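You operate a simulated robot arm through the tools that you are given. There is no shell and no other tool. Be economical: measure what you need, move in short steps, check, and stop when the job is done.

Carry out the task below with a simulated robot arm. There is one attempt and no reset: what you move stays moved.

TASK
Check that the yellow sensor switches on and off in the cold well.
Fine: cool till the lamp is green, knob all the way back, wait for red; only then put the sensor back where it stood. The other sensor stays.

It is judged by the outcome, as a careful person would: the job done as asked, and still so three seconds after it is handed in. It fails if anything else is knocked over, pushed out of place, dropped, spilled or broken.

THE ROBOT
A 6-joint arm with a two-finger parallel gripper, fixed in place. Base frame: the origin is at the foot of the arm, x ahead of it, y to its left, z up; the work surface is at about z = 800. Readings come in mm, rad, newtons and seconds.
With the tool pointing down near the work surface it reaches from about 240 to 640 mm from the base axis. Its first joint turns from -1.152 to 1.152 rad. Payload 2.7 kg.
The tool frame sits at the grasp point between the pads (the TCP): z along the fingers, y along the line on which they close. The tips reach 23 mm beyond it. The gripper opens to 94 mm. The fingers are 38 mm wide and 10 mm thick; the gripper's body (54 by 96 mm) begins 39 mm behind the TCP.
Orientation is told as [roll, pitch, yaw] about the base's x, y, z axes, in that order, counted from this pose: with the fingers straight down and closing along the base's y, the tool's x points along the base's -x, its y along +y and its z along -z.

THE INTERFACE
- The arm moves only by the tool servo_tool. Its arguments are lists of equal length, an entry for each row: "dp": the shift along the tool's x, y, z in units of 200 mm (1.0 is 200 mm), a list of three; "delta_rot": the turn, a rotation vector about the tool's x, y, z in units of 45 degrees (1.0 is 45 degrees), a list of three; "claw": the closure, from 0 (fully open) to 1 (shut). In form: {"dp": [[dx, dy, dz], ...], "delta_rot": [[wx, wy, wz], ...], "claw": [claw, ...]}. A call has 1 to 8 rows; each row is the pose to reach, as a shift and turn from the pose commanded when the call began, along the tool's axes at that moment. A call with a number of a shift or a turn outside -1 to 1 is refused whole. Each row takes 0.2 s and may step no farther than 50 mm and 0.15 rad from the row before; otherwise, or with a gripper value out of range, the whole call is refused. Where a pose cannot be reached the arm comes as near as it can. A force on the tool above 90 N (or 10 N above the force at the start of the call, whichever is more), or a blocked arm, ends the call early, and 0.2 s more pass. Each finger travels about 45 mm/s and halts on what it meets, pressing with about 36 N; the grip force reading is that of the motor and also rises with nothing between the fingers. The clock runs only during rows and for 0.2 s after the last one: add rows that repeat a pose to give the fingers time. It gives the time, the measured TCP pose, the force on the tool (base axes), the opening and the grip force at its end, in the units of the frame above (readings bear some noise), and new pictures: "views" is both (left out), scene, wrist or none.
- Cameras (640 x 400 px; columns grow to the right, rows downward): "scene" is fixed at [78.7, -436.6, 1398.7]; the picture's right is [0.74, -0.67, 0.00], its down [-0.42, -0.46, -0.78] and it looks along [0.52, 0.58, -0.63] (base axes); focal length 347 px, centre (320, 200). "wrist" rides on the gripper at [-39, 0, -44] in the tool frame; the picture's right is [0.00, -1.00, 0.00], its down [0.97, 0.00, -0.24] and it looks along [0.24, 0.00, 0.97] (tool axes); focal length 218 px, centre (320, 200). There is no depth. A picture from a camera that has moved, and an enlarged one, comes with that camera's place and axes in the base frame and with its lens.
- enlarge(camera, box): a new picture of the part [left, top, right, bottom] of that camera's present view, enlarged. It takes no simulated time.
- job_done(): hands the job in; it is judged then, once.

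Go step by step. Nothing tells you positions but the pictures and the camera data: compare them with the known pose of the tool, close in by small moves and look again before you grip or let go. The budget is 120 turns and 150 pictures, counting those below and the enlarged ones. Unless the task says otherwise, let go and move clear before handing in, and close with one line.

The tools are called after "Emit:" as a command line: name --argument value ..., lists and objects as JSON in quotes. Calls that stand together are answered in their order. servo_tool: Moves the arm, as the interface text tells. Its arguments: {"type":"object","properties":{"dp":{"type":"array","items":{"type":"array","items":{"type":"number"}}},"delta_rot":{"type":"array","items":{"type":"array","items":{"type":"number"}}},"claw":{"type":"array","items":{"type":"number"}},"views":{"type":"string","enum":["both","scene","wrist","none"]}},"required":["dp","delta_rot","claw"]} The other tools are called the same way: enlarge (camera, box) takes an enlarged picture of a part of a camera's view; job_done () hands the job in.

At the start:

```text
time_s: 0.0
ee_pos: [454.6, -0.6, 1088.9]
ee_rot: [0.0, -0.003, 0.004]
wrist_force: [-0.1, -0.2, 0.1]
finger_gap: 94.1
gripper_force: 0.0
```

scene: 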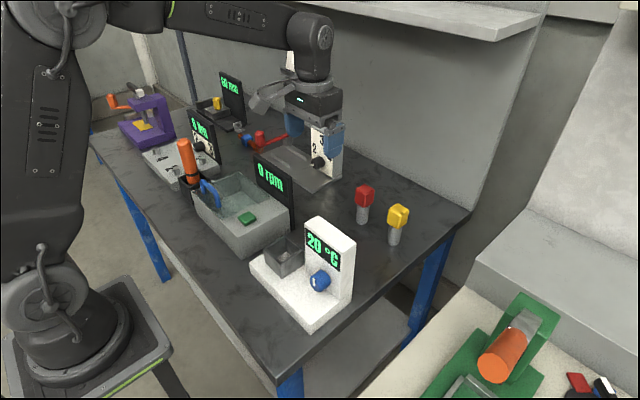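
wrist: 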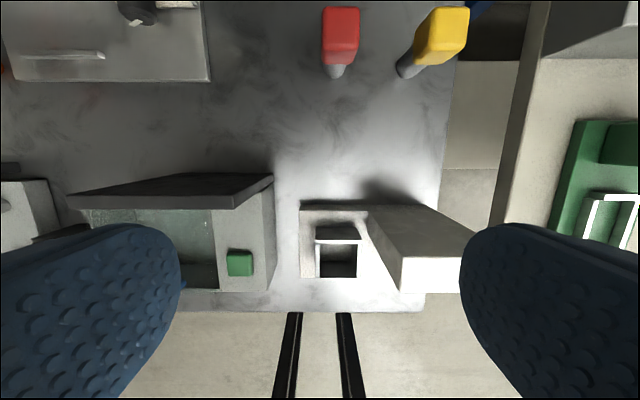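

The white unit with "20 °C", a blue knob and a small metal well looks like the cold well, and the red and yellow sensors stand near the far edge. I'll take closer looks first.

Emit:
enlarge --camera "scene" --box '[240, 170, 430, 340]'

Emit:
enlarge --camera "wrist" --box '[270, 0, 490, 300]'

```text
2.35 times, centred on (335, 255) of scene
camera zoom: at [78.7, -436.6, 1398.7], right [0.74, -0.67, 0.0], down [-0.42, -0.46, -0.78], along [0.52, 0.58, -0.63], focal length 816 px, centre (285, 71)
```

zoom: 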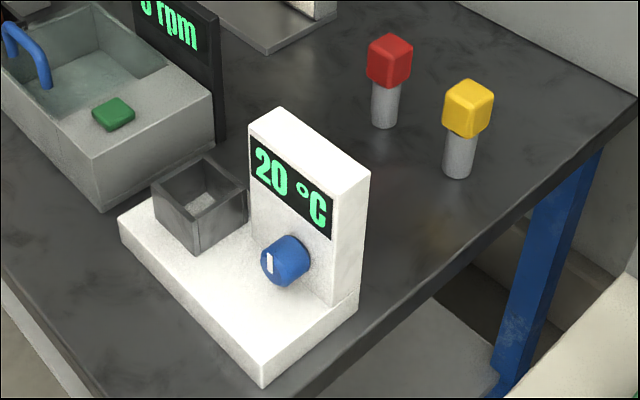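

```text
1.33 times, centred on (380, 150) of wrist
camera zoom: at [494.2, -0.8, 1134.7], right [0.0, -1.0, 0.0], down [-0.97, 0.0, 0.24], along [-0.24, 0.0, -0.97], focal length 291 px, centre (240, 267)
```

zoom: 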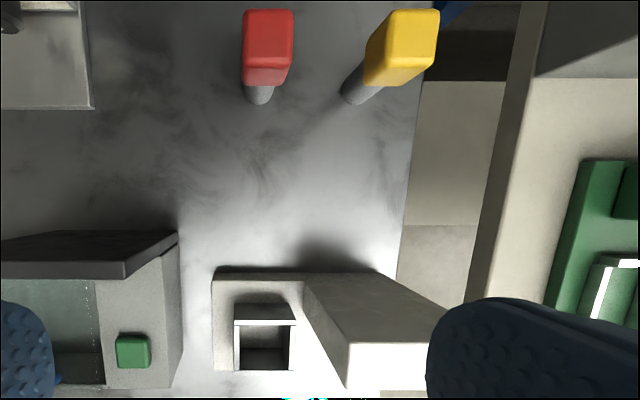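

The 20 °C unit's panel and knob face the arm, with the knob near (345, -119, 867) and the well near (331, -27). The yellow sensor stands near (595, -118). I'll look at the sensors and the other displays before moving.

Emit:
enlarge --camera "scene" --box '[340, 170, 425, 255]'

Emit:
enlarge --camera "scene" --box '[100, 60, 340, 200]'

Emit:
enlarge --camera "scene" --box '[245, 210, 365, 335]'

```text
4.71 times, centred on (382, 212) of scene
camera zoom: at [78.7, -436.6, 1398.7], right [0.74, -0.67, 0.0], down [-0.42, -0.46, -0.78], along [0.52, 0.58, -0.63], focal length 1631 px, centre (26, 141)
```

zoom: 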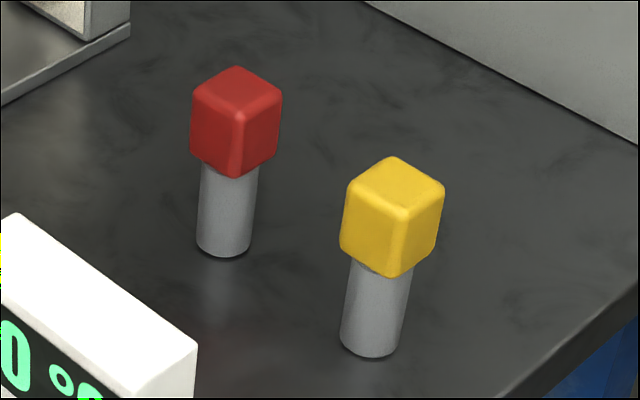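

```text
2.67 times, centred on (220, 130) of scene
camera zoom: at [78.7, -436.6, 1398.7], right [0.74, -0.67, 0.0], down [-0.42, -0.46, -0.78], along [0.52, 0.58, -0.63], focal length 924 px, centre (587, 387)
```

zoom: 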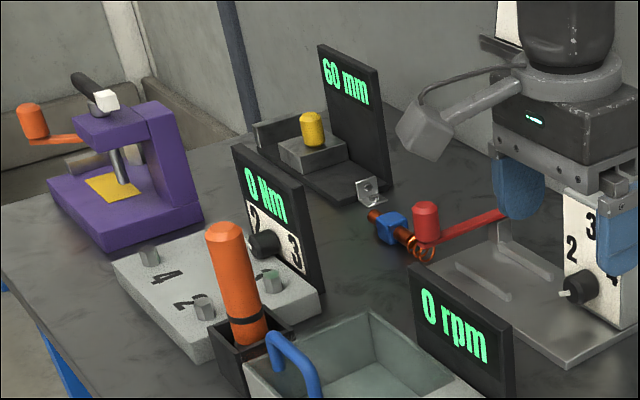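

```text
3.20 times, centred on (305, 272) of scene
camera zoom: at [78.7, -436.6, 1398.7], right [0.74, -0.67, 0.0], down [-0.42, -0.46, -0.78], along [0.52, 0.58, -0.63], focal length 1109 px, centre (368, -32)
```

zoom: 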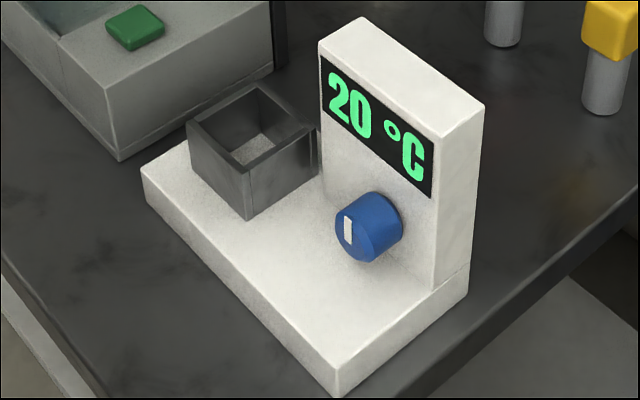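

The yellow head is roughly a 36 mm cube and its stem is about 28 mm across. I'll move over the sensor while yawing +90° so that the fingers close along x, away from the red one.

Emit:
servo_tool --dp '[[-0.1, -0.1, 0.04], [-0.2, -0.2, 0.08], [-0.3, -0.3, 0.12], [-0.4, -0.4, 0.16], [-0.5, -0.5, 0.2], [-0.6, -0.59, 0.25]]' --delta_rot '[[0, 0, -0.167], [0, 0, -0.334], [0, 0, -0.5], [0, 0, -0.667], [0, 0, -0.833], [0, 0, -1.0]]' --claw '[0, 0, 0, 0, 0, 0]' --views "none"

Emit:
servo_tool --dp '[[0, 0, 0], [0, 0, 0], [0, 0, 0], [0, 0, 0], [0, 0, 0], [0, 0, 0], [0, 0, 0]]' --delta_rot '[[0, 0, -0.167], [0, 0, -0.334], [0, 0, -0.5], [0, 0, -0.667], [0, 0, -0.833], [0, 0, -1.0], [0, 0, -1.0]]' --claw '[0, 0, 0, 0, 0, 0, 0]'

```text
time_s: 1.4
ee_pos: [577.2, -117.5, 1041.7]
ee_rot: [-0.002, -0.002, 0.791]
wrist_force: [0.1, 0.2, 0.1]
finger_gap: 94.1
gripper_force: 0.1
```

```text
time_s: 3.0
ee_pos: [575.8, -119.8, 1040.3]
ee_rot: [-0.002, 0.001, 1.577]
wrist_force: [0.4, -0.3, -0.1]
finger_gap: 94.1
gripper_force: 0.2
camera wrist: at [575.2, -79.3, 1084.0], right [1.0, 0.0, 0.0], down [0.0, -0.97, 0.24], along [0.0, -0.24, -0.97], focal length 218 px, centre (320, 200)
```

scene: 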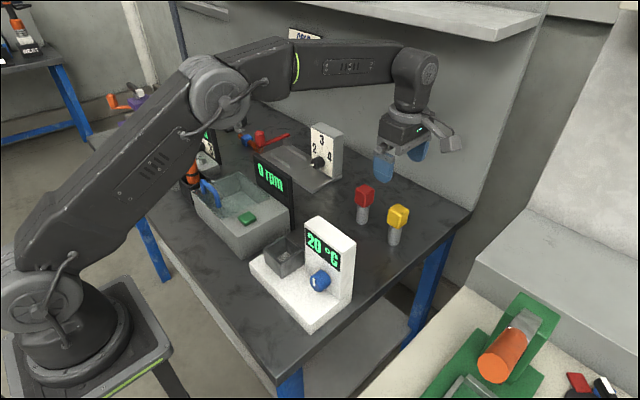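
wrist: 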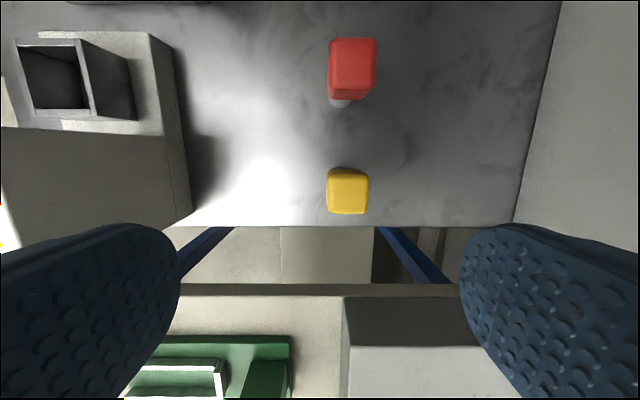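

The yellow head is aligned with the axes, centred near (599, -119). I'll centre over it, come down part way and check again.

Emit:
servo_tool --dp '[[0, -0.11, 0.1], [0, -0.11, 0.25], [0, -0.11, 0.4], [0, -0.11, 0.4]]' --delta_rot '[[0, 0, 0], [0, 0, 0], [0, 0, 0], [0, 0, 0]]' --claw '[0, 0, 0, 0]'

```text
time_s: 4.0
ee_pos: [597.9, -117.5, 959.9]
ee_rot: [-0.002, 0.0, 1.576]
wrist_force: [-1.3, 0.5, 0.9]
finger_gap: 94.0
gripper_force: 0.1
camera wrist: at [598.1, -78.9, 1004.3], right [1.0, 0.0, 0.0], down [0.0, -0.97, 0.24], along [0.0, -0.24, -0.97], focal length 218 px, centre (320, 200)
```

scene: 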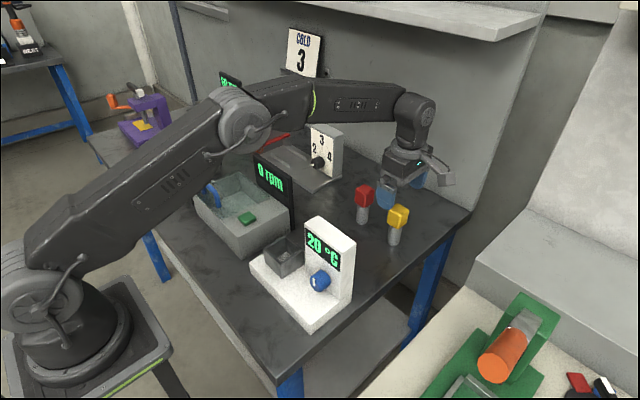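
wrist: 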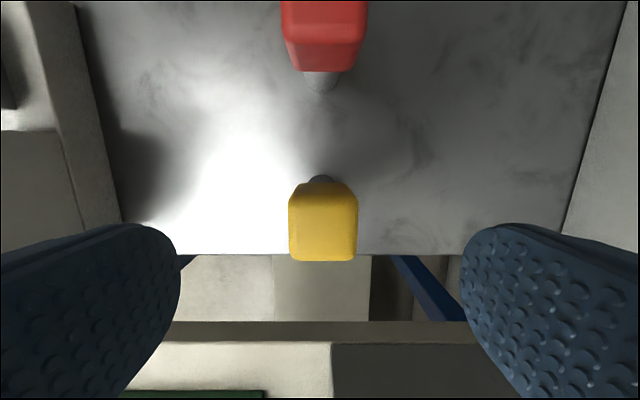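

I see a "COLD 3" sign on the wall behind the bench. I'll look at that sign, the numbered dial and the yellow head up close.

Emit:
enlarge --camera "scene" --box '[260, 20, 360, 190]'

Emit:
enlarge --camera "wrist" --box '[260, 150, 390, 280]'

```text
2.35 times, centred on (310, 105) of scene
camera zoom: at [78.7, -436.6, 1398.7], right [0.74, -0.67, 0.0], down [-0.42, -0.46, -0.78], along [0.52, 0.58, -0.63], focal length 816 px, centre (344, 424)
```

zoom: 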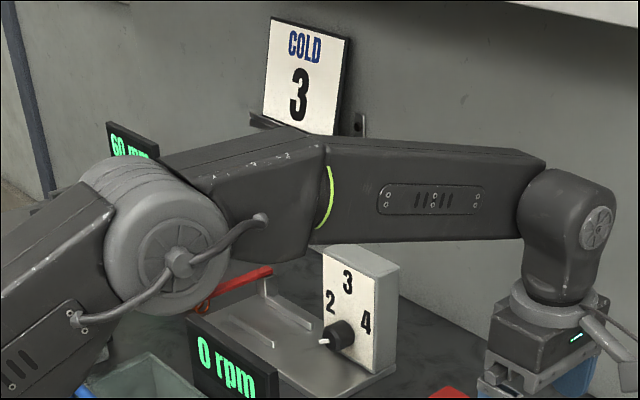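

```text
3.08 times, centred on (325, 215) of wrist
camera zoom: at [598.1, -78.9, 1004.3], right [1.0, 0.0, 0.0], down [0.0, -0.97, 0.24], along [0.0, -0.24, -0.97], focal length 672 px, centre (305, 154)
```

zoom: 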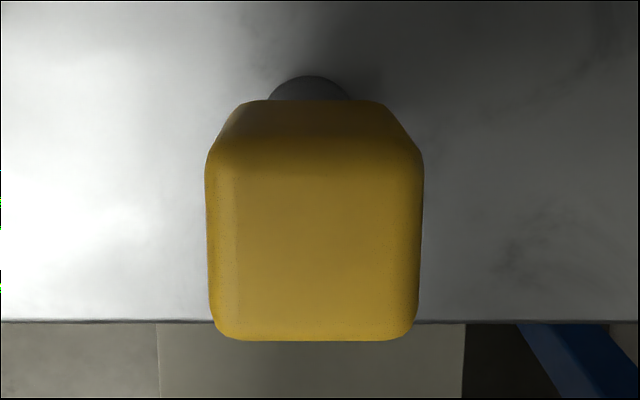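

The wall sign has no bearing on this job, and the yellow head is centred at about (599.5, -120). I'll lower around it and grip.

Emit:
servo_tool --dp '[[0.01, -0.0085, 0.1], [0.01, -0.0085, 0.2], [0.01, -0.0085, 0.3], [0.01, -0.0085, 0.39], [0.01, -0.0085, 0.39]]' --delta_rot '[[0, 0, 0], [0, 0, 0], [0, 0, 0], [0, 0, 0], [0, 0, 0]]' --claw '[0, 0, 0, 0, 0]'

```text
time_s: 5.2
ee_pos: [599.4, -119.2, 885.5]
ee_rot: [-0.001, -0.001, 1.574]
wrist_force: [-0.5, 0.7, 0.4]
finger_gap: 94.1
gripper_force: 0.2
camera wrist: at [599.6, -80.6, 928.1], right [1.0, 0.0, 0.0], down [0.0, -0.97, 0.24], along [0.0, -0.24, -0.97], focal length 218 px, centre (320, 200)
```

scene: 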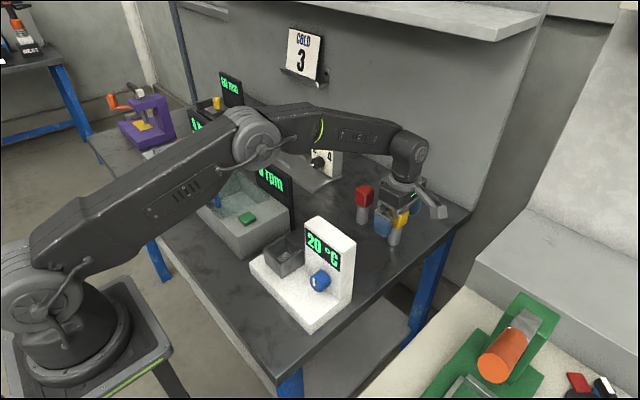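
wrist: 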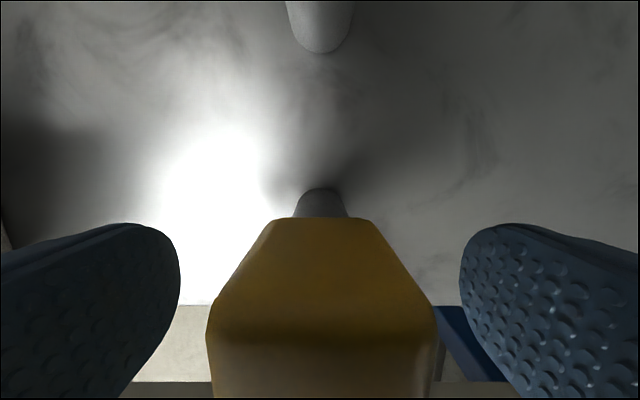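

The fingers straddle the head evenly. Closing now.

Emit:
servo_tool --dp '[[0, 0, 0], [0, 0, 0], [0, 0, 0], [0, 0, 0], [0, 0, 0], [0, 0, 0]]' --delta_rot '[[0, 0, 0], [0, 0, 0], [0, 0, 0], [0, 0, 0], [0, 0, 0], [0, 0, 0]]' --claw '[0.7, 0.8, 0.8, 0.8, 0.8, 0.8]'

```text
time_s: 6.6
ee_pos: [598.8, -118.8, 886.4]
ee_rot: [-0.001, 0.0, 1.576]
wrist_force: [0.4, -0.8, 0.0]
finger_gap: 35.1
gripper_force: 36.0
camera wrist: at [599.6, -80.6, 928.2], right [1.0, 0.0, 0.0], down [0.0, -0.97, 0.24], along [0.0, -0.24, -0.97], focal length 218 px, centre (320, 200)
```

scene: 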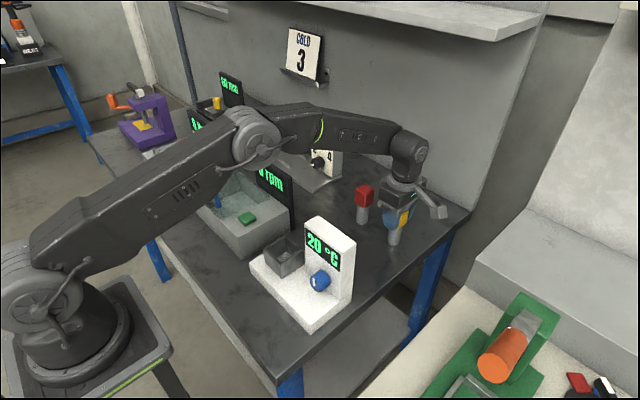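
wrist: 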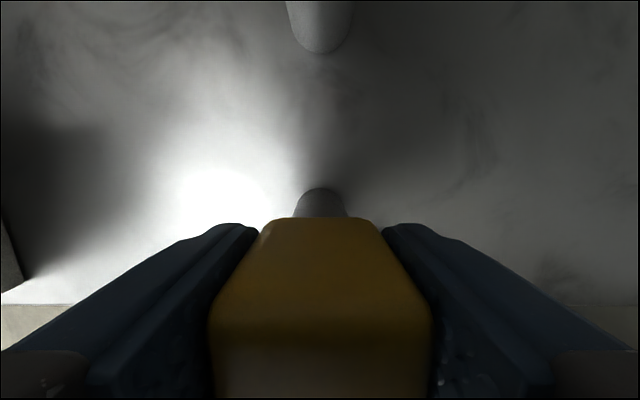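

Gripped at 35 mm, TCP about (599, -119, 885). I'll lift straight up, then carry it towards the well.

Emit:
servo_tool --dp '[[0, 0, -0.1], [0, 0, -0.3], [0, 0, -0.5], [0, 0, -0.7], [0, 0, -0.85], [-0.1, 0.2, -0.85], [-0.2, 0.4, -0.85], [-0.3, 0.6, -0.85]]' --delta_rot '[[0, 0, 0], [0, 0, 0], [0, 0, 0], [0, 0, 0], [0, 0, 0], [0, 0, 0], [0, 0, 0], [0, 0, 0]]' --claw '[0.8, 0.8, 0.8, 0.8, 0.8, 0.8, 0.8, 0.8]'

```text
time_s: 8.4
ee_pos: [480.8, -63.5, 1052.3]
ee_rot: [-0.003, 0.0, 1.573]
wrist_force: [0.5, -0.5, -0.4]
finger_gap: 35.6
gripper_force: 35.9
camera wrist: at [479.9, -23.8, 1096.8], right [1.0, 0.0, 0.0], down [0.0, -0.97, 0.24], along [0.0, -0.24, -0.97], focal length 218 px, centre (320, 200)
```

scene: 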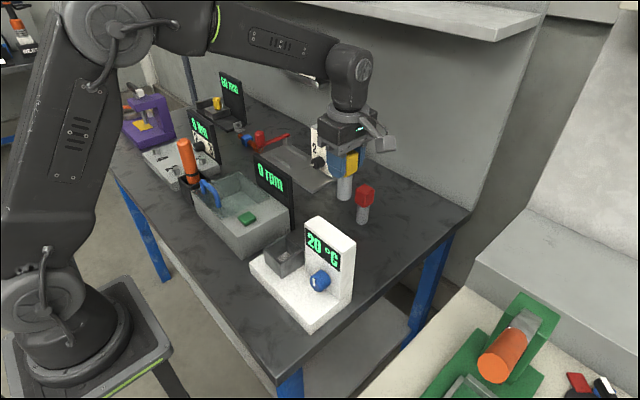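
wrist: 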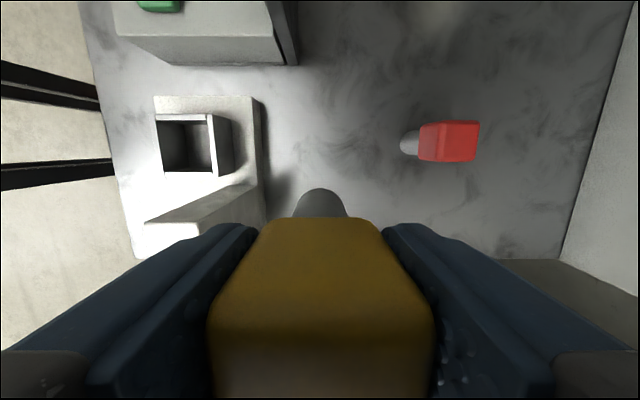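

The well's opening triangulates to a centre near (349, -22.5), rim at about z 874. I'll move over it while staying high.

Emit:
servo_tool --dp '[[-0.05, 0.17, 0], [-0.1, 0.34, 0], [-0.16, 0.5, 0], [-0.205, 0.66, 0], [-0.205, 0.66, 0]]' --delta_rot '[[0, 0, 0], [0, 0, 0], [0, 0, 0], [0, 0, 0], [0, 0, 0]]' --claw '[0.8, 0.8, 0.8, 0.8, 0.8]'

Emit:
enlarge --camera "scene" --box '[240, 150, 380, 290]'

```text
time_s: 9.6
ee_pos: [345.8, -20.3, 1051.5]
ee_rot: [-0.002, 0.0, 1.575]
wrist_force: [-0.9, -0.4, -0.9]
finger_gap: 35.2
gripper_force: 35.6
camera wrist: at [345.2, 17.8, 1094.9], right [1.0, 0.0, 0.0], down [0.0, -0.97, 0.24], along [0.0, -0.24, -0.97], focal length 218 px, centre (320, 200)
```

scene: 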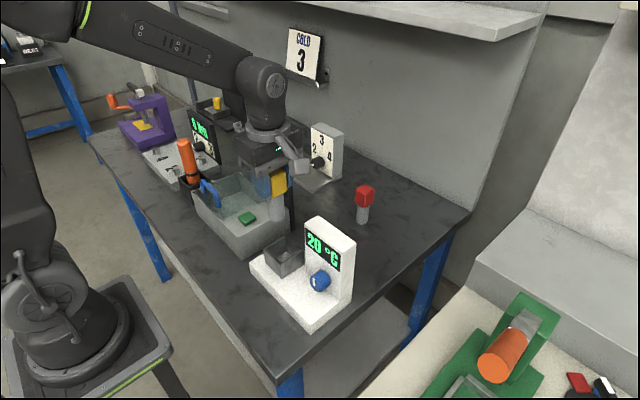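
wrist: 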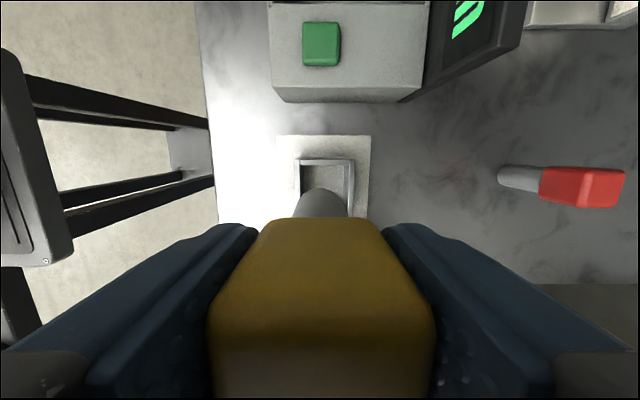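

```text
2.86 times, centred on (310, 220) of scene
camera zoom: at [78.7, -436.6, 1398.7], right [0.74, -0.67, 0.0], down [-0.42, -0.46, -0.78], along [0.52, 0.58, -0.63], focal length 990 px, centre (349, 143)
```

zoom: 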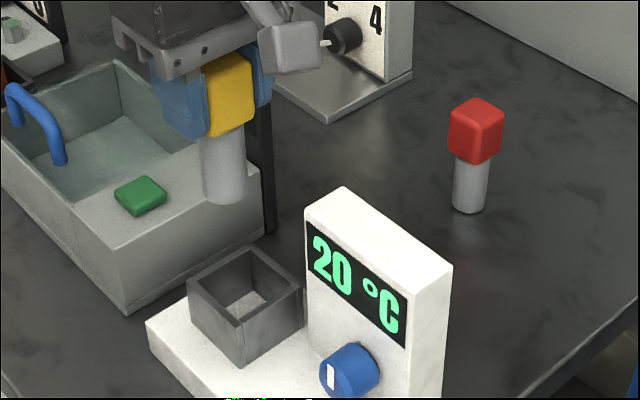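

Emit:
enlarge --camera "wrist" --box '[260, 120, 390, 225]'

```text
3.81 times, centred on (325, 172) of wrist
camera zoom: at [345.2, 17.8, 1094.9], right [1.0, 0.0, 0.0], down [0.0, -0.97, 0.24], along [0.0, -0.24, -0.97], focal length 832 px, centre (301, 305)
```

zoom: 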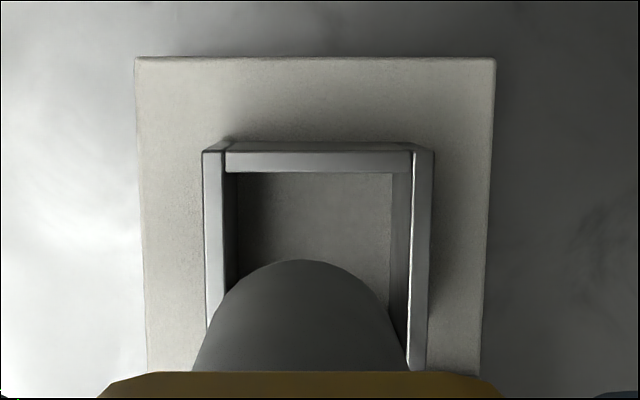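

The well's inside is about 48 mm square, centred near (350.5, -23.5), so there's about 10 mm of room around the stem. I'll centre and descend to just above the rim.

Emit:
servo_tool --dp '[[0.015, -0.0225, 0], [0.015, -0.0225, 0.2], [0.015, -0.0225, 0.4], [0.015, -0.0225, 0.4]]' --delta_rot '[[0, 0, 0], [0, 0, 0], [0, 0, 0], [0, 0, 0]]' --claw '[0.8, 0.8, 0.8, 0.8]'

Emit:
enlarge --camera "scene" --box '[240, 150, 380, 290]'

Emit:
enlarge --camera "wrist" --box '[240, 100, 400, 225]'

```text
time_s: 10.6
ee_pos: [351.0, -21.7, 971.8]
ee_rot: [-0.001, -0.002, 1.575]
wrist_force: [0.4, 0.3, -0.9]
finger_gap: 35.5
gripper_force: 36.3
camera wrist: at [350.0, 18.2, 1015.5], right [1.0, 0.0, 0.0], down [0.0, -0.97, 0.24], along [0.0, -0.24, -0.97], focal length 218 px, centre (320, 200)
```

scene: 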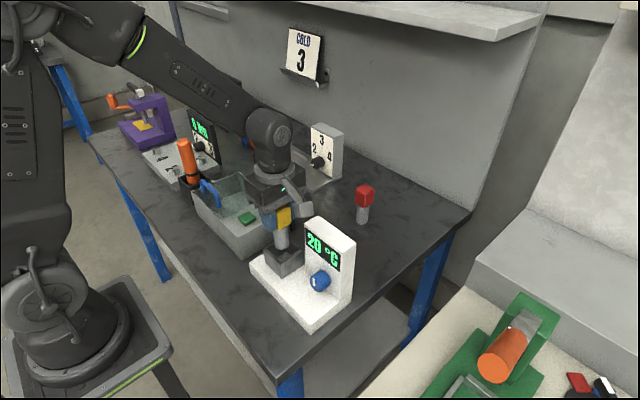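
wrist: 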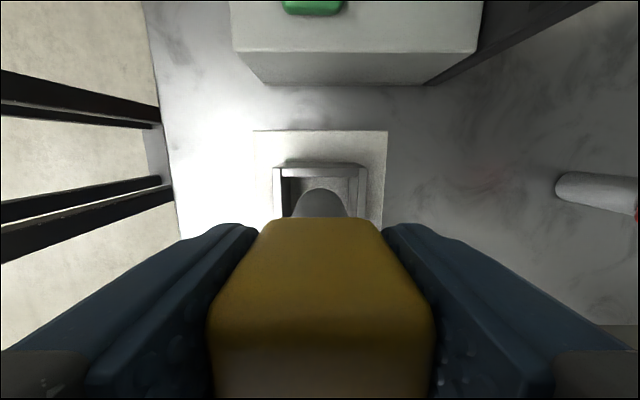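

```text
2.86 times, centred on (310, 220) of scene
camera zoom: at [78.8, -436.6, 1398.7], right [0.74, -0.67, 0.0], down [-0.42, -0.46, -0.78], along [0.52, 0.58, -0.63], focal length 990 px, centre (349, 143)
```

zoom: 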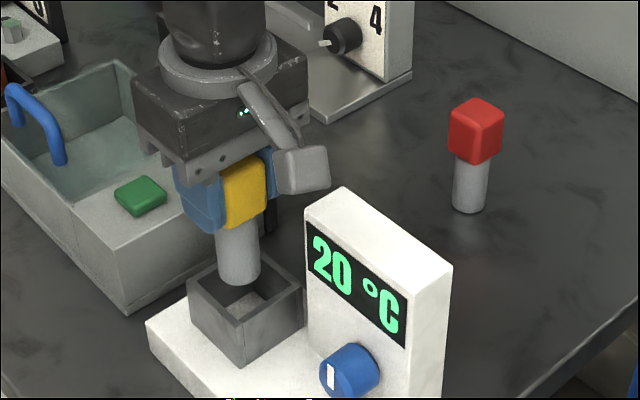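

```text
3.20 times, centred on (320, 162) of wrist
camera zoom: at [350.0, 18.2, 1015.5], right [1.0, 0.0, 0.0], down [0.0, -0.97, 0.24], along [0.0, -0.24, -0.97], focal length 698 px, centre (320, 320)
```

zoom: 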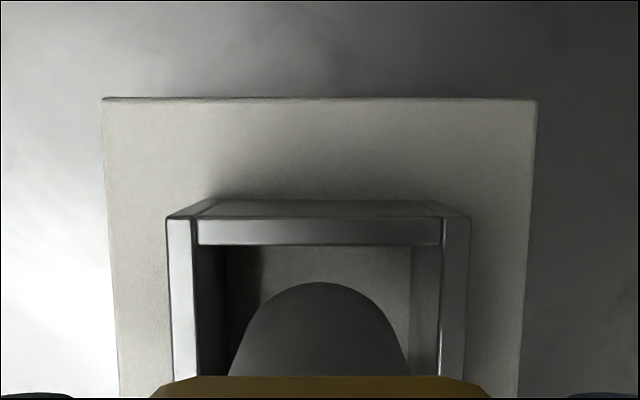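

Well aligned in x; I'll shift 3.5 mm towards -y and lower into the well, watching the force.

Emit:
servo_tool --dp '[[0.0175, 0, 0.0], [0.0175, 0, 0.1], [0.0175, 0, 0.2], [0.0175, 0, 0.24], [0.0175, 0, 0.24]]' --delta_rot '[[0, 0, 0], [0, 0, 0], [0, 0, 0], [0, 0, 0], [0, 0, 0]]' --claw '[0.8, 0.8, 0.8, 0.8, 0.8]'

Emit:
enlarge --camera "scene" --box '[240, 150, 380, 290]'

```text
time_s: 11.8
ee_pos: [350.9, -26.9, 923.6]
ee_rot: [-0.001, -0.001, 1.575]
wrist_force: [0.1, -0.3, -0.9]
finger_gap: 35.4
gripper_force: 35.8
camera wrist: at [350.7, 12.8, 968.0], right [1.0, 0.0, 0.0], down [0.0, -0.97, 0.24], along [0.0, -0.24, -0.97], focal length 218 px, centre (320, 200)
```

scene: 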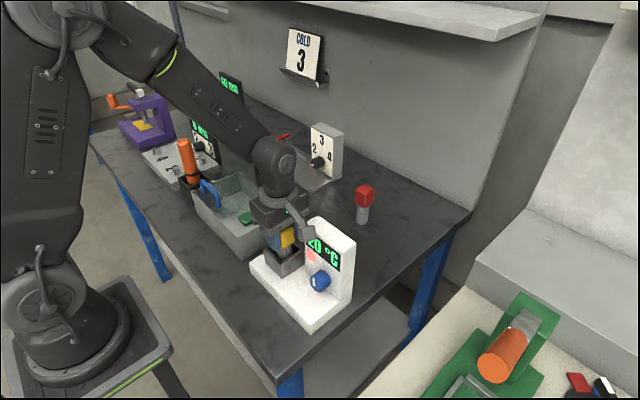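
wrist: 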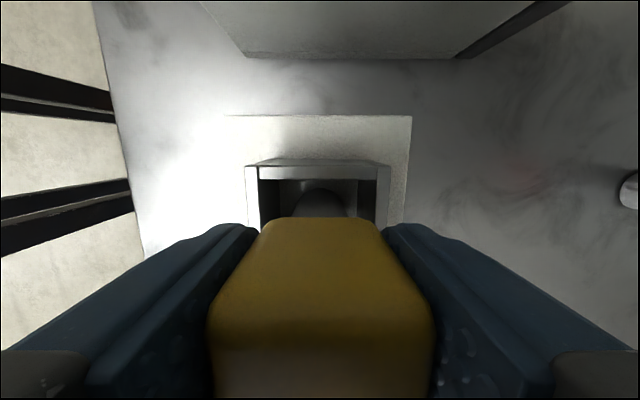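

```text
2.86 times, centred on (310, 220) of scene
camera zoom: at [78.8, -436.6, 1398.7], right [0.74, -0.67, 0.0], down [-0.42, -0.46, -0.78], along [0.52, 0.58, -0.63], focal length 990 px, centre (349, 143)
```

zoom: 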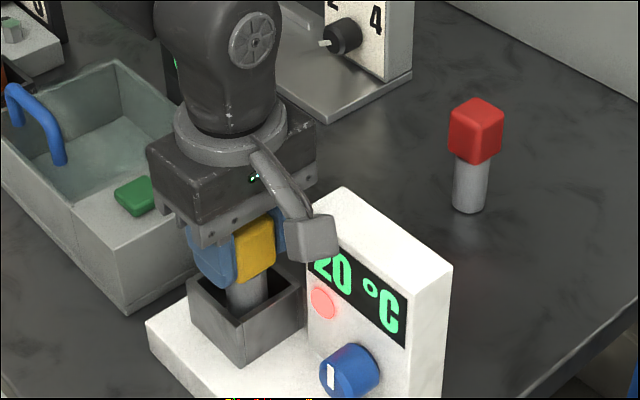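

The sensor is in the well and a red lamp has come on under the display. I'll lower in small steps until it touches the floor.

Emit:
servo_tool --dp '[[0, 0, 0.015], [0, 0, 0.03], [0, 0, 0.03]]' --delta_rot '[[0, 0, 0], [0, 0, 0], [0, 0, 0]]' --claw '[0.8, 0.8, 0.8]' --views "none"

```text
time_s: 12.6
ee_pos: [350.8, -27.7, 919.3]
ee_rot: [-0.004, 0.0, 1.574]
wrist_force: [-3.5, 0.6, 15.8]
finger_gap: 35.3
gripper_force: 36.1
```

The sensor is down on the floor (16 N). I'll ease off slightly, open and look.

Emit:
servo_tool --dp '[[0, 0, -0.008], [0, 0, -0.008], [0, 0, -0.008], [0, 0, -0.008], [0, 0, -0.008], [0, 0, -0.008]]' --delta_rot '[[0, 0, 0], [0, 0, 0], [0, 0, 0], [0, 0, 0], [0, 0, 0], [0, 0, 0]]' --claw '[0.8, 0.4, 0.2, 0.1, 0.1, 0.1]'

Emit:
enlarge --camera "scene" --box '[240, 170, 380, 310]'

```text
time_s: 14.0
ee_pos: [351.9, -27.8, 920.6]
ee_rot: [-0.001, -0.001, 1.575]
wrist_force: [-0.4, 0.0, -0.2]
finger_gap: 84.5
gripper_force: 0.1
camera wrist: at [351.1, 12.6, 964.3], right [1.0, 0.0, 0.0], down [0.0, -0.97, 0.24], along [0.0, -0.24, -0.97], focal length 218 px, centre (320, 200)
```

scene: 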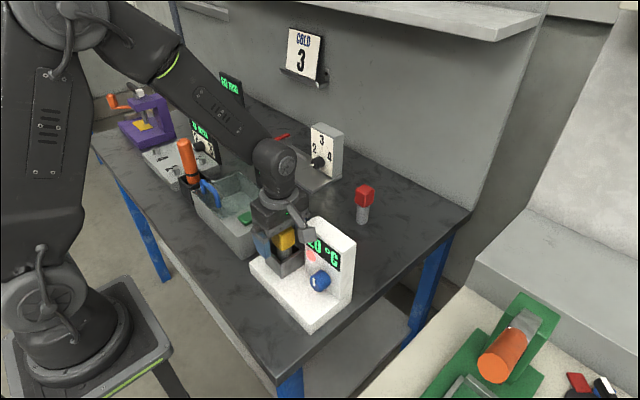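
wrist: 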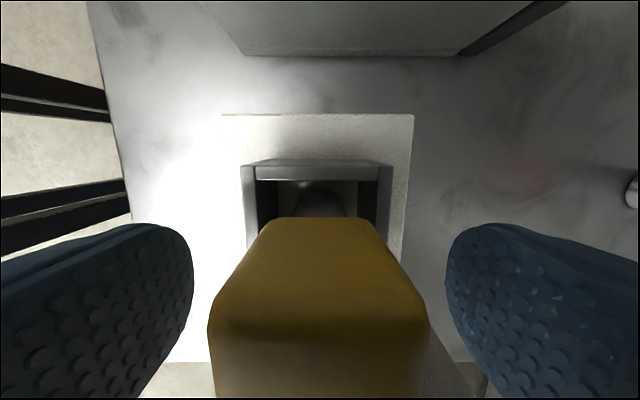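

```text
2.86 times, centred on (310, 240) of scene
camera zoom: at [78.7, -436.6, 1398.7], right [0.74, -0.67, 0.0], down [-0.42, -0.46, -0.78], along [0.52, 0.58, -0.63], focal length 990 px, centre (349, 86)
```

zoom: 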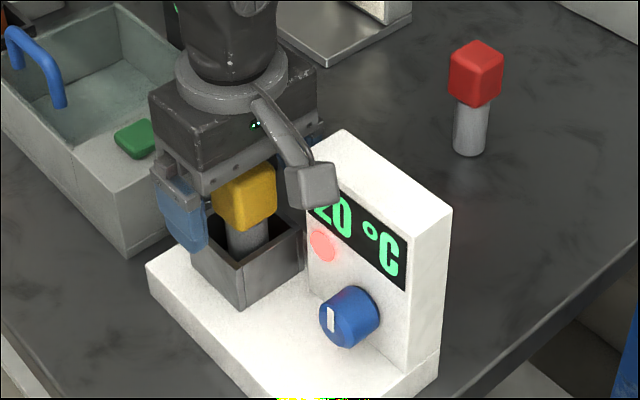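

The sensor stands free in the well with the lamp red. I'll rise clear and turn the tool back to yaw 0 so I can approach the knob.

Emit:
servo_tool --dp '[[0, 0, -0.2], [0, 0, -0.4], [0, 0, -0.6], [0, 0, -0.7], [0, 0, -0.7], [0, 0, -0.7], [0, 0, -0.7]]' --delta_rot '[[0, 0, 0], [0, 0, 0.1], [0, 0, 0.28], [0, 0, 0.46], [0, 0, 0.64], [0, 0, 0.82], [0, 0, 1.0]]' --claw '[0, 0, 0, 0, 0, 0, 0]' --views "none"

Emit:
servo_tool --dp '[[0, 0, 0], [0, 0, 0], [0, 0, 0], [0, 0, 0], [0, 0, 0], [0, 0, 0], [0, 0, 0]]' --delta_rot '[[0, 0, 0.16], [0, 0, 0.33], [0, 0, 0.5], [0, 0, 0.67], [0, 0, 0.84], [0, 0, 1.0], [0, 0, 1.0]]' --claw '[0, 0, 0, 0, 0, 0, 0]'

Emit:
enlarge --camera "scene" --box '[240, 180, 380, 320]'

```text
time_s: 15.6
ee_pos: [351.0, -27.0, 1060.6]
ee_rot: [0.0, -0.001, 0.785]
wrist_force: [-0.2, -0.2, 0.4]
finger_gap: 93.9
gripper_force: 0.2
```

```text
time_s: 17.2
ee_pos: [351.5, -25.6, 1061.2]
ee_rot: [0.0, 0.0, -0.001]
wrist_force: [-1.5, -0.3, 0.5]
finger_gap: 94.0
gripper_force: 0.1
camera wrist: at [390.1, -26.6, 1105.4], right [0.0, -1.0, 0.0], down [-0.97, 0.0, 0.24], along [-0.24, 0.0, -0.97], focal length 218 px, centre (320, 200)
```

scene: 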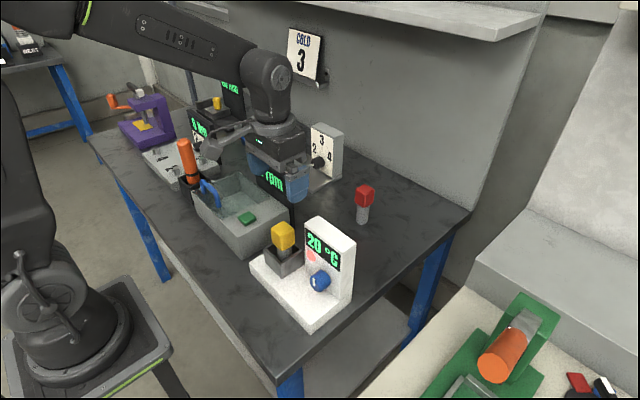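
wrist: 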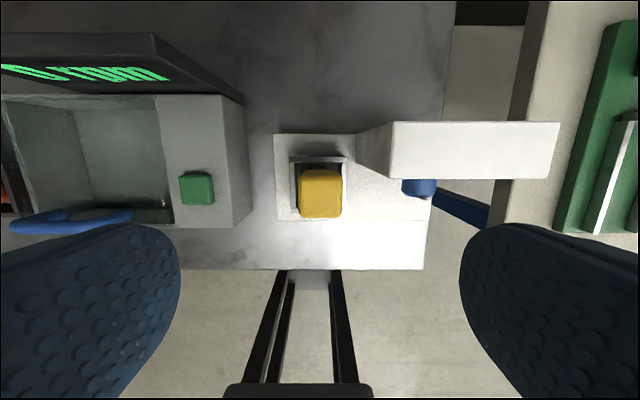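

```text
2.86 times, centred on (310, 250) of scene
camera zoom: at [78.7, -436.6, 1398.7], right [0.74, -0.67, 0.0], down [-0.42, -0.46, -0.78], along [0.52, 0.58, -0.63], focal length 990 px, centre (349, 57)
```

zoom: 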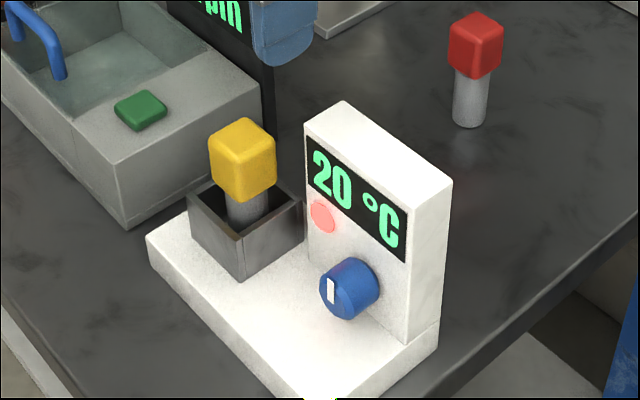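

Emit:
enlarge --camera "wrist" --box '[350, 110, 480, 230]'

```text
3.33 times, centred on (415, 170) of wrist
camera zoom: at [390.1, -26.6, 1105.4], right [0.0, -1.0, 0.0], down [-0.97, 0.0, 0.24], along [-0.24, 0.0, -0.97], focal length 728 px, centre (3, 300)
```

zoom: 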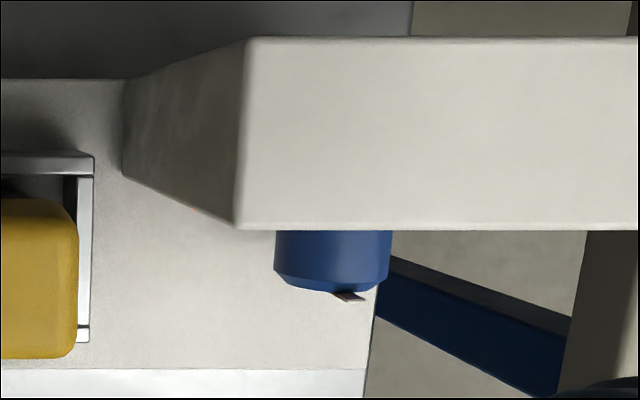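

The knob triangulates to about y -131, z 873, with its front face near x 337. I'll move in front of it, staying high, and tilt the fingers 45° towards it.

Emit:
servo_tool --dp '[[0.06, -0.09, 0], [0.12, -0.18, 0], [0.18, -0.27, 0], [0.24, -0.36, 0], [0.3, -0.45, 0], [0.355, -0.53, 0], [0.355, -0.53, 0]]' --delta_rot '[[0, -0.16, 0], [0, -0.33, 0], [0, -0.5, 0], [0, -0.67, 0], [0, -0.84, 0], [0, -1.0, 0], [0, -1.0, 0]]' --claw '[0.2, 0.2, 0.2, 0.2, 0.2, 0.2, 0.2]'

```text
time_s: 18.8
ee_pos: [281.6, -133.9, 1060.4]
ee_rot: [0.0, -0.787, 0.001]
wrist_force: [-0.5, 0.8, 0.1]
finger_gap: 75.3
gripper_force: 0.0
camera wrist: at [277.0, -133.4, 1118.8], right [0.0, -1.0, 0.0], down [-0.85, 0.0, -0.52], along [0.52, 0.0, -0.85], focal length 218 px, centre (320, 200)
```

scene: 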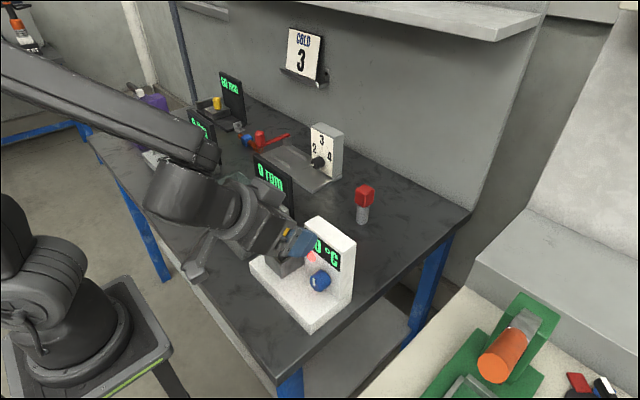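
wrist: 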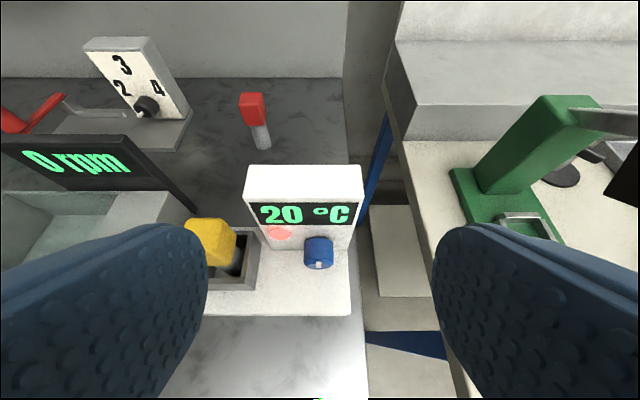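

Emit:
enlarge --camera "wrist" --box '[230, 150, 370, 330]'

```text
2.22 times, centred on (300, 240) of wrist
camera zoom: at [277.0, -133.4, 1118.8], right [0.0, -1.0, 0.0], down [-0.85, 0.0, -0.52], along [0.52, 0.0, -0.85], focal length 485 px, centre (364, 111)
```

zoom: 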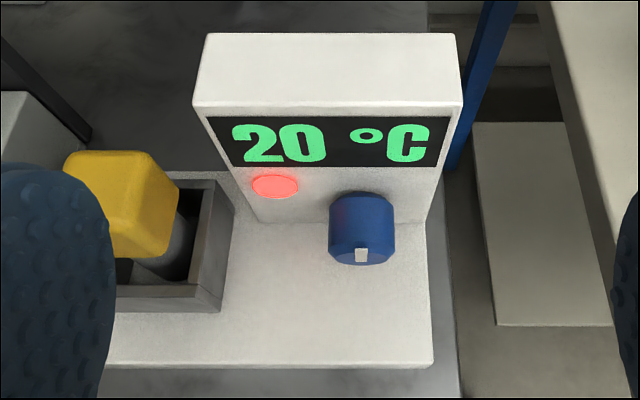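

The knob's centre is at about (351, -132.6, 876). I'll descend to a standoff 70 mm back along the tool axis.

Emit:
servo_tool --dp '[[0.12, 0.0065, 0.12], [0.24, 0.0065, 0.24], [0.36, 0.0065, 0.36], [0.456, 0.0065, 0.456], [0.456, 0.0065, 0.456]]' --delta_rot '[[0, 0, 0], [0, 0, 0], [0, 0, 0], [0, 0, 0], [0, 0, 0]]' --claw '[0.3, 0.3, 0.3, 0.3, 0.3]'

Emit:
enlarge --camera "scene" --box '[220, 180, 380, 320]'

```text
time_s: 20.0
ee_pos: [281.2, -130.6, 932.9]
ee_rot: [0.0, -0.786, 0.002]
wrist_force: [0.4, -0.1, 0.0]
finger_gap: 65.7
gripper_force: 0.0
camera wrist: at [277.3, -131.4, 990.8], right [0.0, -1.0, 0.0], down [-0.86, 0.0, -0.52], along [0.52, 0.0, -0.86], focal length 218 px, centre (320, 200)
```

scene: 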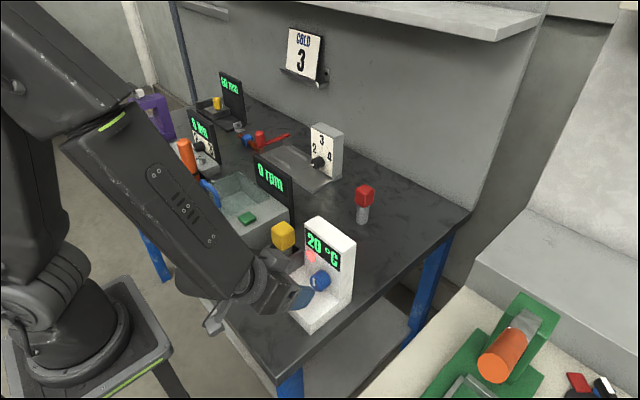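
wrist: 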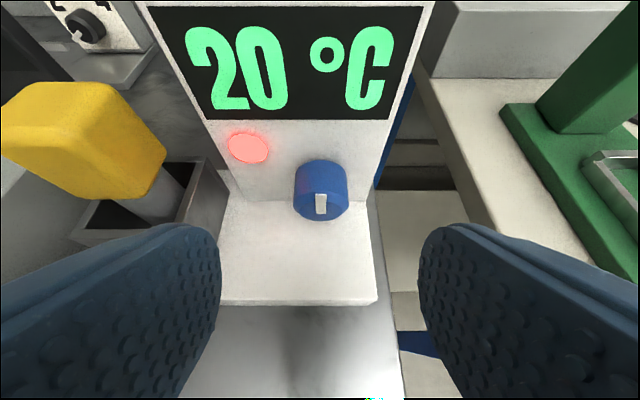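

```text
2.86 times, centred on (300, 250) of scene
camera zoom: at [78.7, -436.6, 1398.7], right [0.74, -0.67, 0.0], down [-0.42, -0.46, -0.78], along [0.52, 0.58, -0.63], focal length 990 px, centre (377, 57)
```

zoom: 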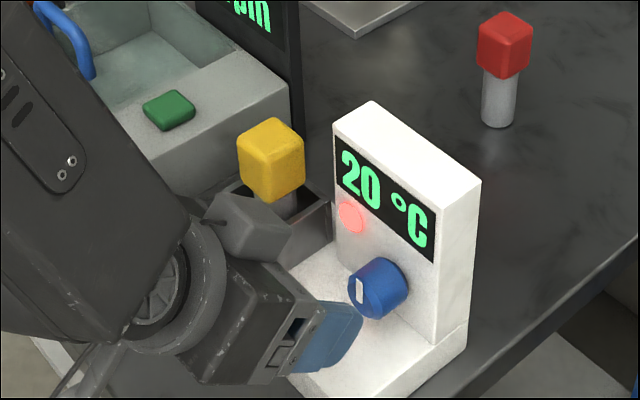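

The knob is square ahead of the open fingers. I'll slide in along the tool axis to put the pads either side of it.

Emit:
servo_tool --dp '[[0.004, -0.007, 0.1], [0.004, -0.007, 0.2], [0.004, -0.007, 0.28], [0.004, -0.007, 0.34], [0.004, -0.007, 0.37], [0.004, -0.007, 0.37]]' --delta_rot '[[0, 0, 0], [0, 0, 0], [0, 0, 0], [0, 0, 0], [0, 0, 0], [0, 0, 0]]' --claw '[0.3, 0.3, 0.3, 0.3, 0.3, 0.3]'

Emit:
enlarge --camera "scene" --box '[250, 200, 370, 320]'

```text
time_s: 21.4
ee_pos: [332.3, -132.6, 880.3]
ee_rot: [-0.001, -0.786, 0.003]
wrist_force: [0.7, -0.5, -0.5]
finger_gap: 65.7
gripper_force: 0.0
camera wrist: at [328.6, -132.8, 938.1], right [0.0, -1.0, 0.0], down [-0.86, 0.0, -0.52], along [0.52, 0.0, -0.86], focal length 218 px, centre (320, 200)
```

scene: 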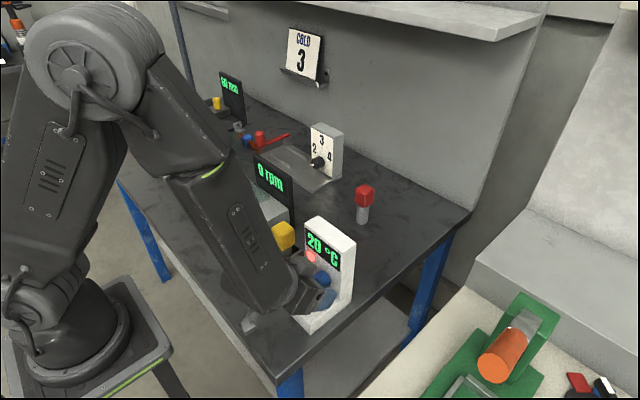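
wrist: 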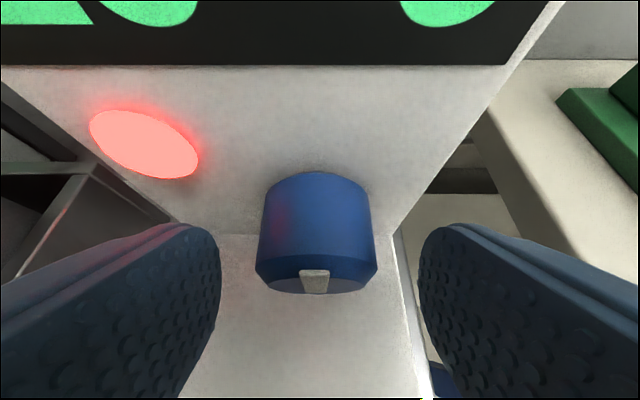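

```text
3.33 times, centred on (310, 260) of scene
camera zoom: at [78.7, -436.6, 1398.7], right [0.74, -0.67, 0.0], down [-0.42, -0.46, -0.78], along [0.52, 0.58, -0.63], focal length 1156 px, centre (353, 0)
```

zoom: 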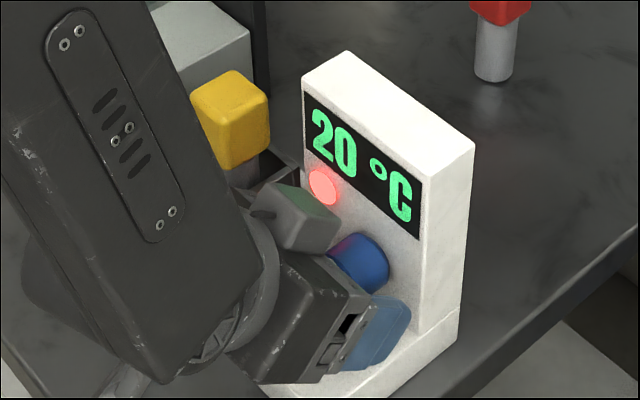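

The knob sits nicely between the pads (axis at about y -132, z 869). I'll nudge in 2 mm and close on it.

Emit:
servo_tool --dp '[[-0.008, 0.003, 0.011], [-0.008, 0.003, 0.011], [-0.008, 0.003, 0.011], [-0.008, 0.003, 0.011], [-0.008, 0.003, 0.011]]' --delta_rot '[[0, 0, 0], [0, 0, 0], [0, 0, 0], [0, 0, 0], [0, 0, 0]]' --claw '[0.5, 0.8, 0.8, 0.8, 0.8]'

```text
time_s: 22.6
ee_pos: [334.5, -131.5, 878.1]
ee_rot: [0.003, -0.788, -0.001]
wrist_force: [-0.1, -7.0, -0.7]
finger_gap: 33.8
gripper_force: 45.4
camera wrist: at [330.7, -131.7, 937.4], right [0.0, -1.0, 0.0], down [-0.86, 0.0, -0.52], along [0.52, 0.0, -0.86], focal length 218 px, centre (320, 200)
```

scene: 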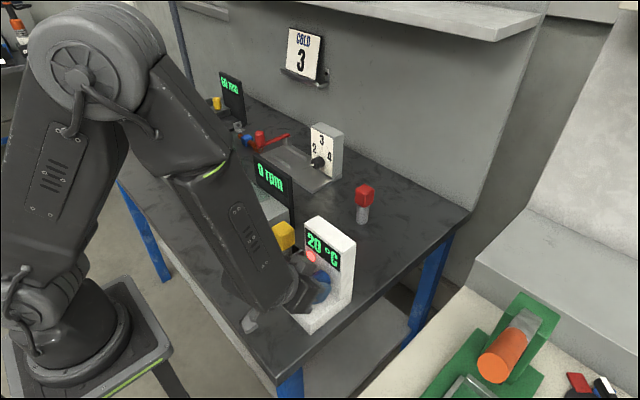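
wrist: 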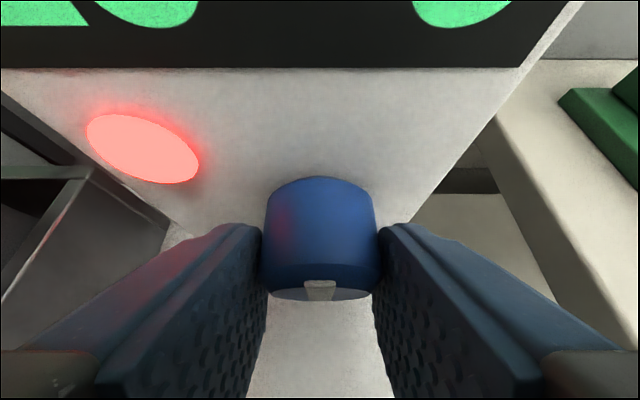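

The knob is gripped (34 mm across). I'll turn it 20° clockwise about its axis and watch the display.

Emit:
servo_tool --dp '[[0, -0.005, 0], [0, -0.01, 0.001], [0.002, -0.0155, 0.002], [0.002, -0.0155, 0.002]]' --delta_rot '[[-0.105, 0, 0.105], [-0.21, 0, 0.21], [-0.315, 0, 0.315], [-0.315, 0, 0.315]]' --claw '[0.8, 0.8, 0.8, 0.8]'

Emit:
enlarge --camera "scene" --box '[250, 200, 370, 320]'

```text
time_s: 23.6
ee_pos: [333.7, -133.4, 877.6]
ee_rot: [0.485, -0.73, -0.328]
wrist_force: [-21.7, 13.6, 36.7]
finger_gap: 34.0
gripper_force: 44.7
camera wrist: at [330.7, -153.5, 933.3], right [0.01, -0.94, -0.35], down [-0.85, 0.17, -0.49], along [0.52, 0.3, -0.8], focal length 218 px, centre (320, 200)
```

scene: 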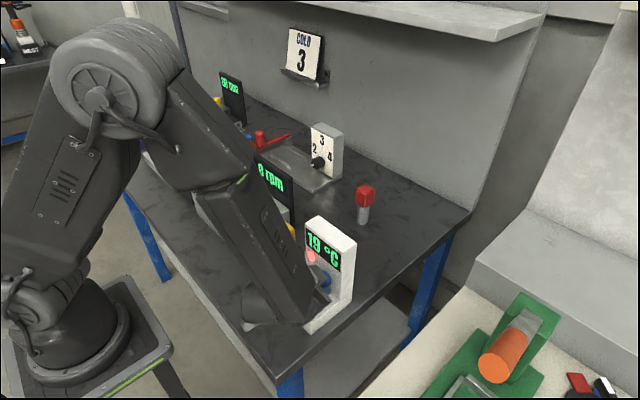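
wrist: 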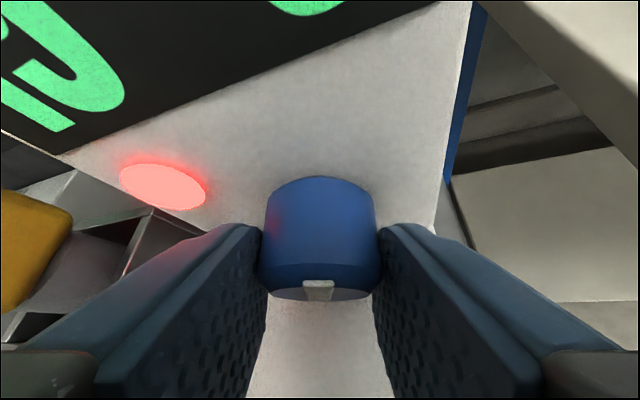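

```text
3.33 times, centred on (310, 260) of scene
camera zoom: at [77.8, -436.1, 1399.0], right [0.74, -0.67, 0.0], down [-0.42, -0.46, -0.78], along [0.52, 0.58, -0.63], focal length 1156 px, centre (353, 0)
```

zoom: 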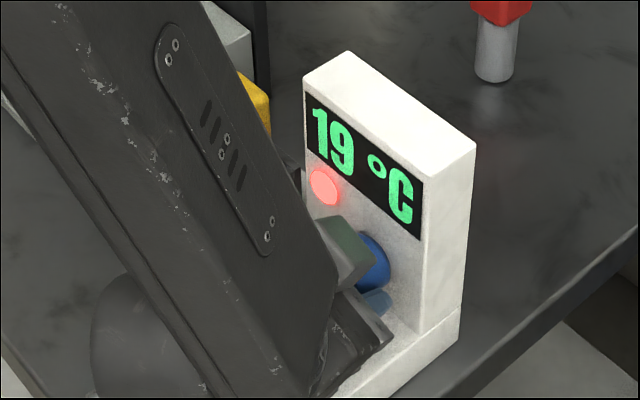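

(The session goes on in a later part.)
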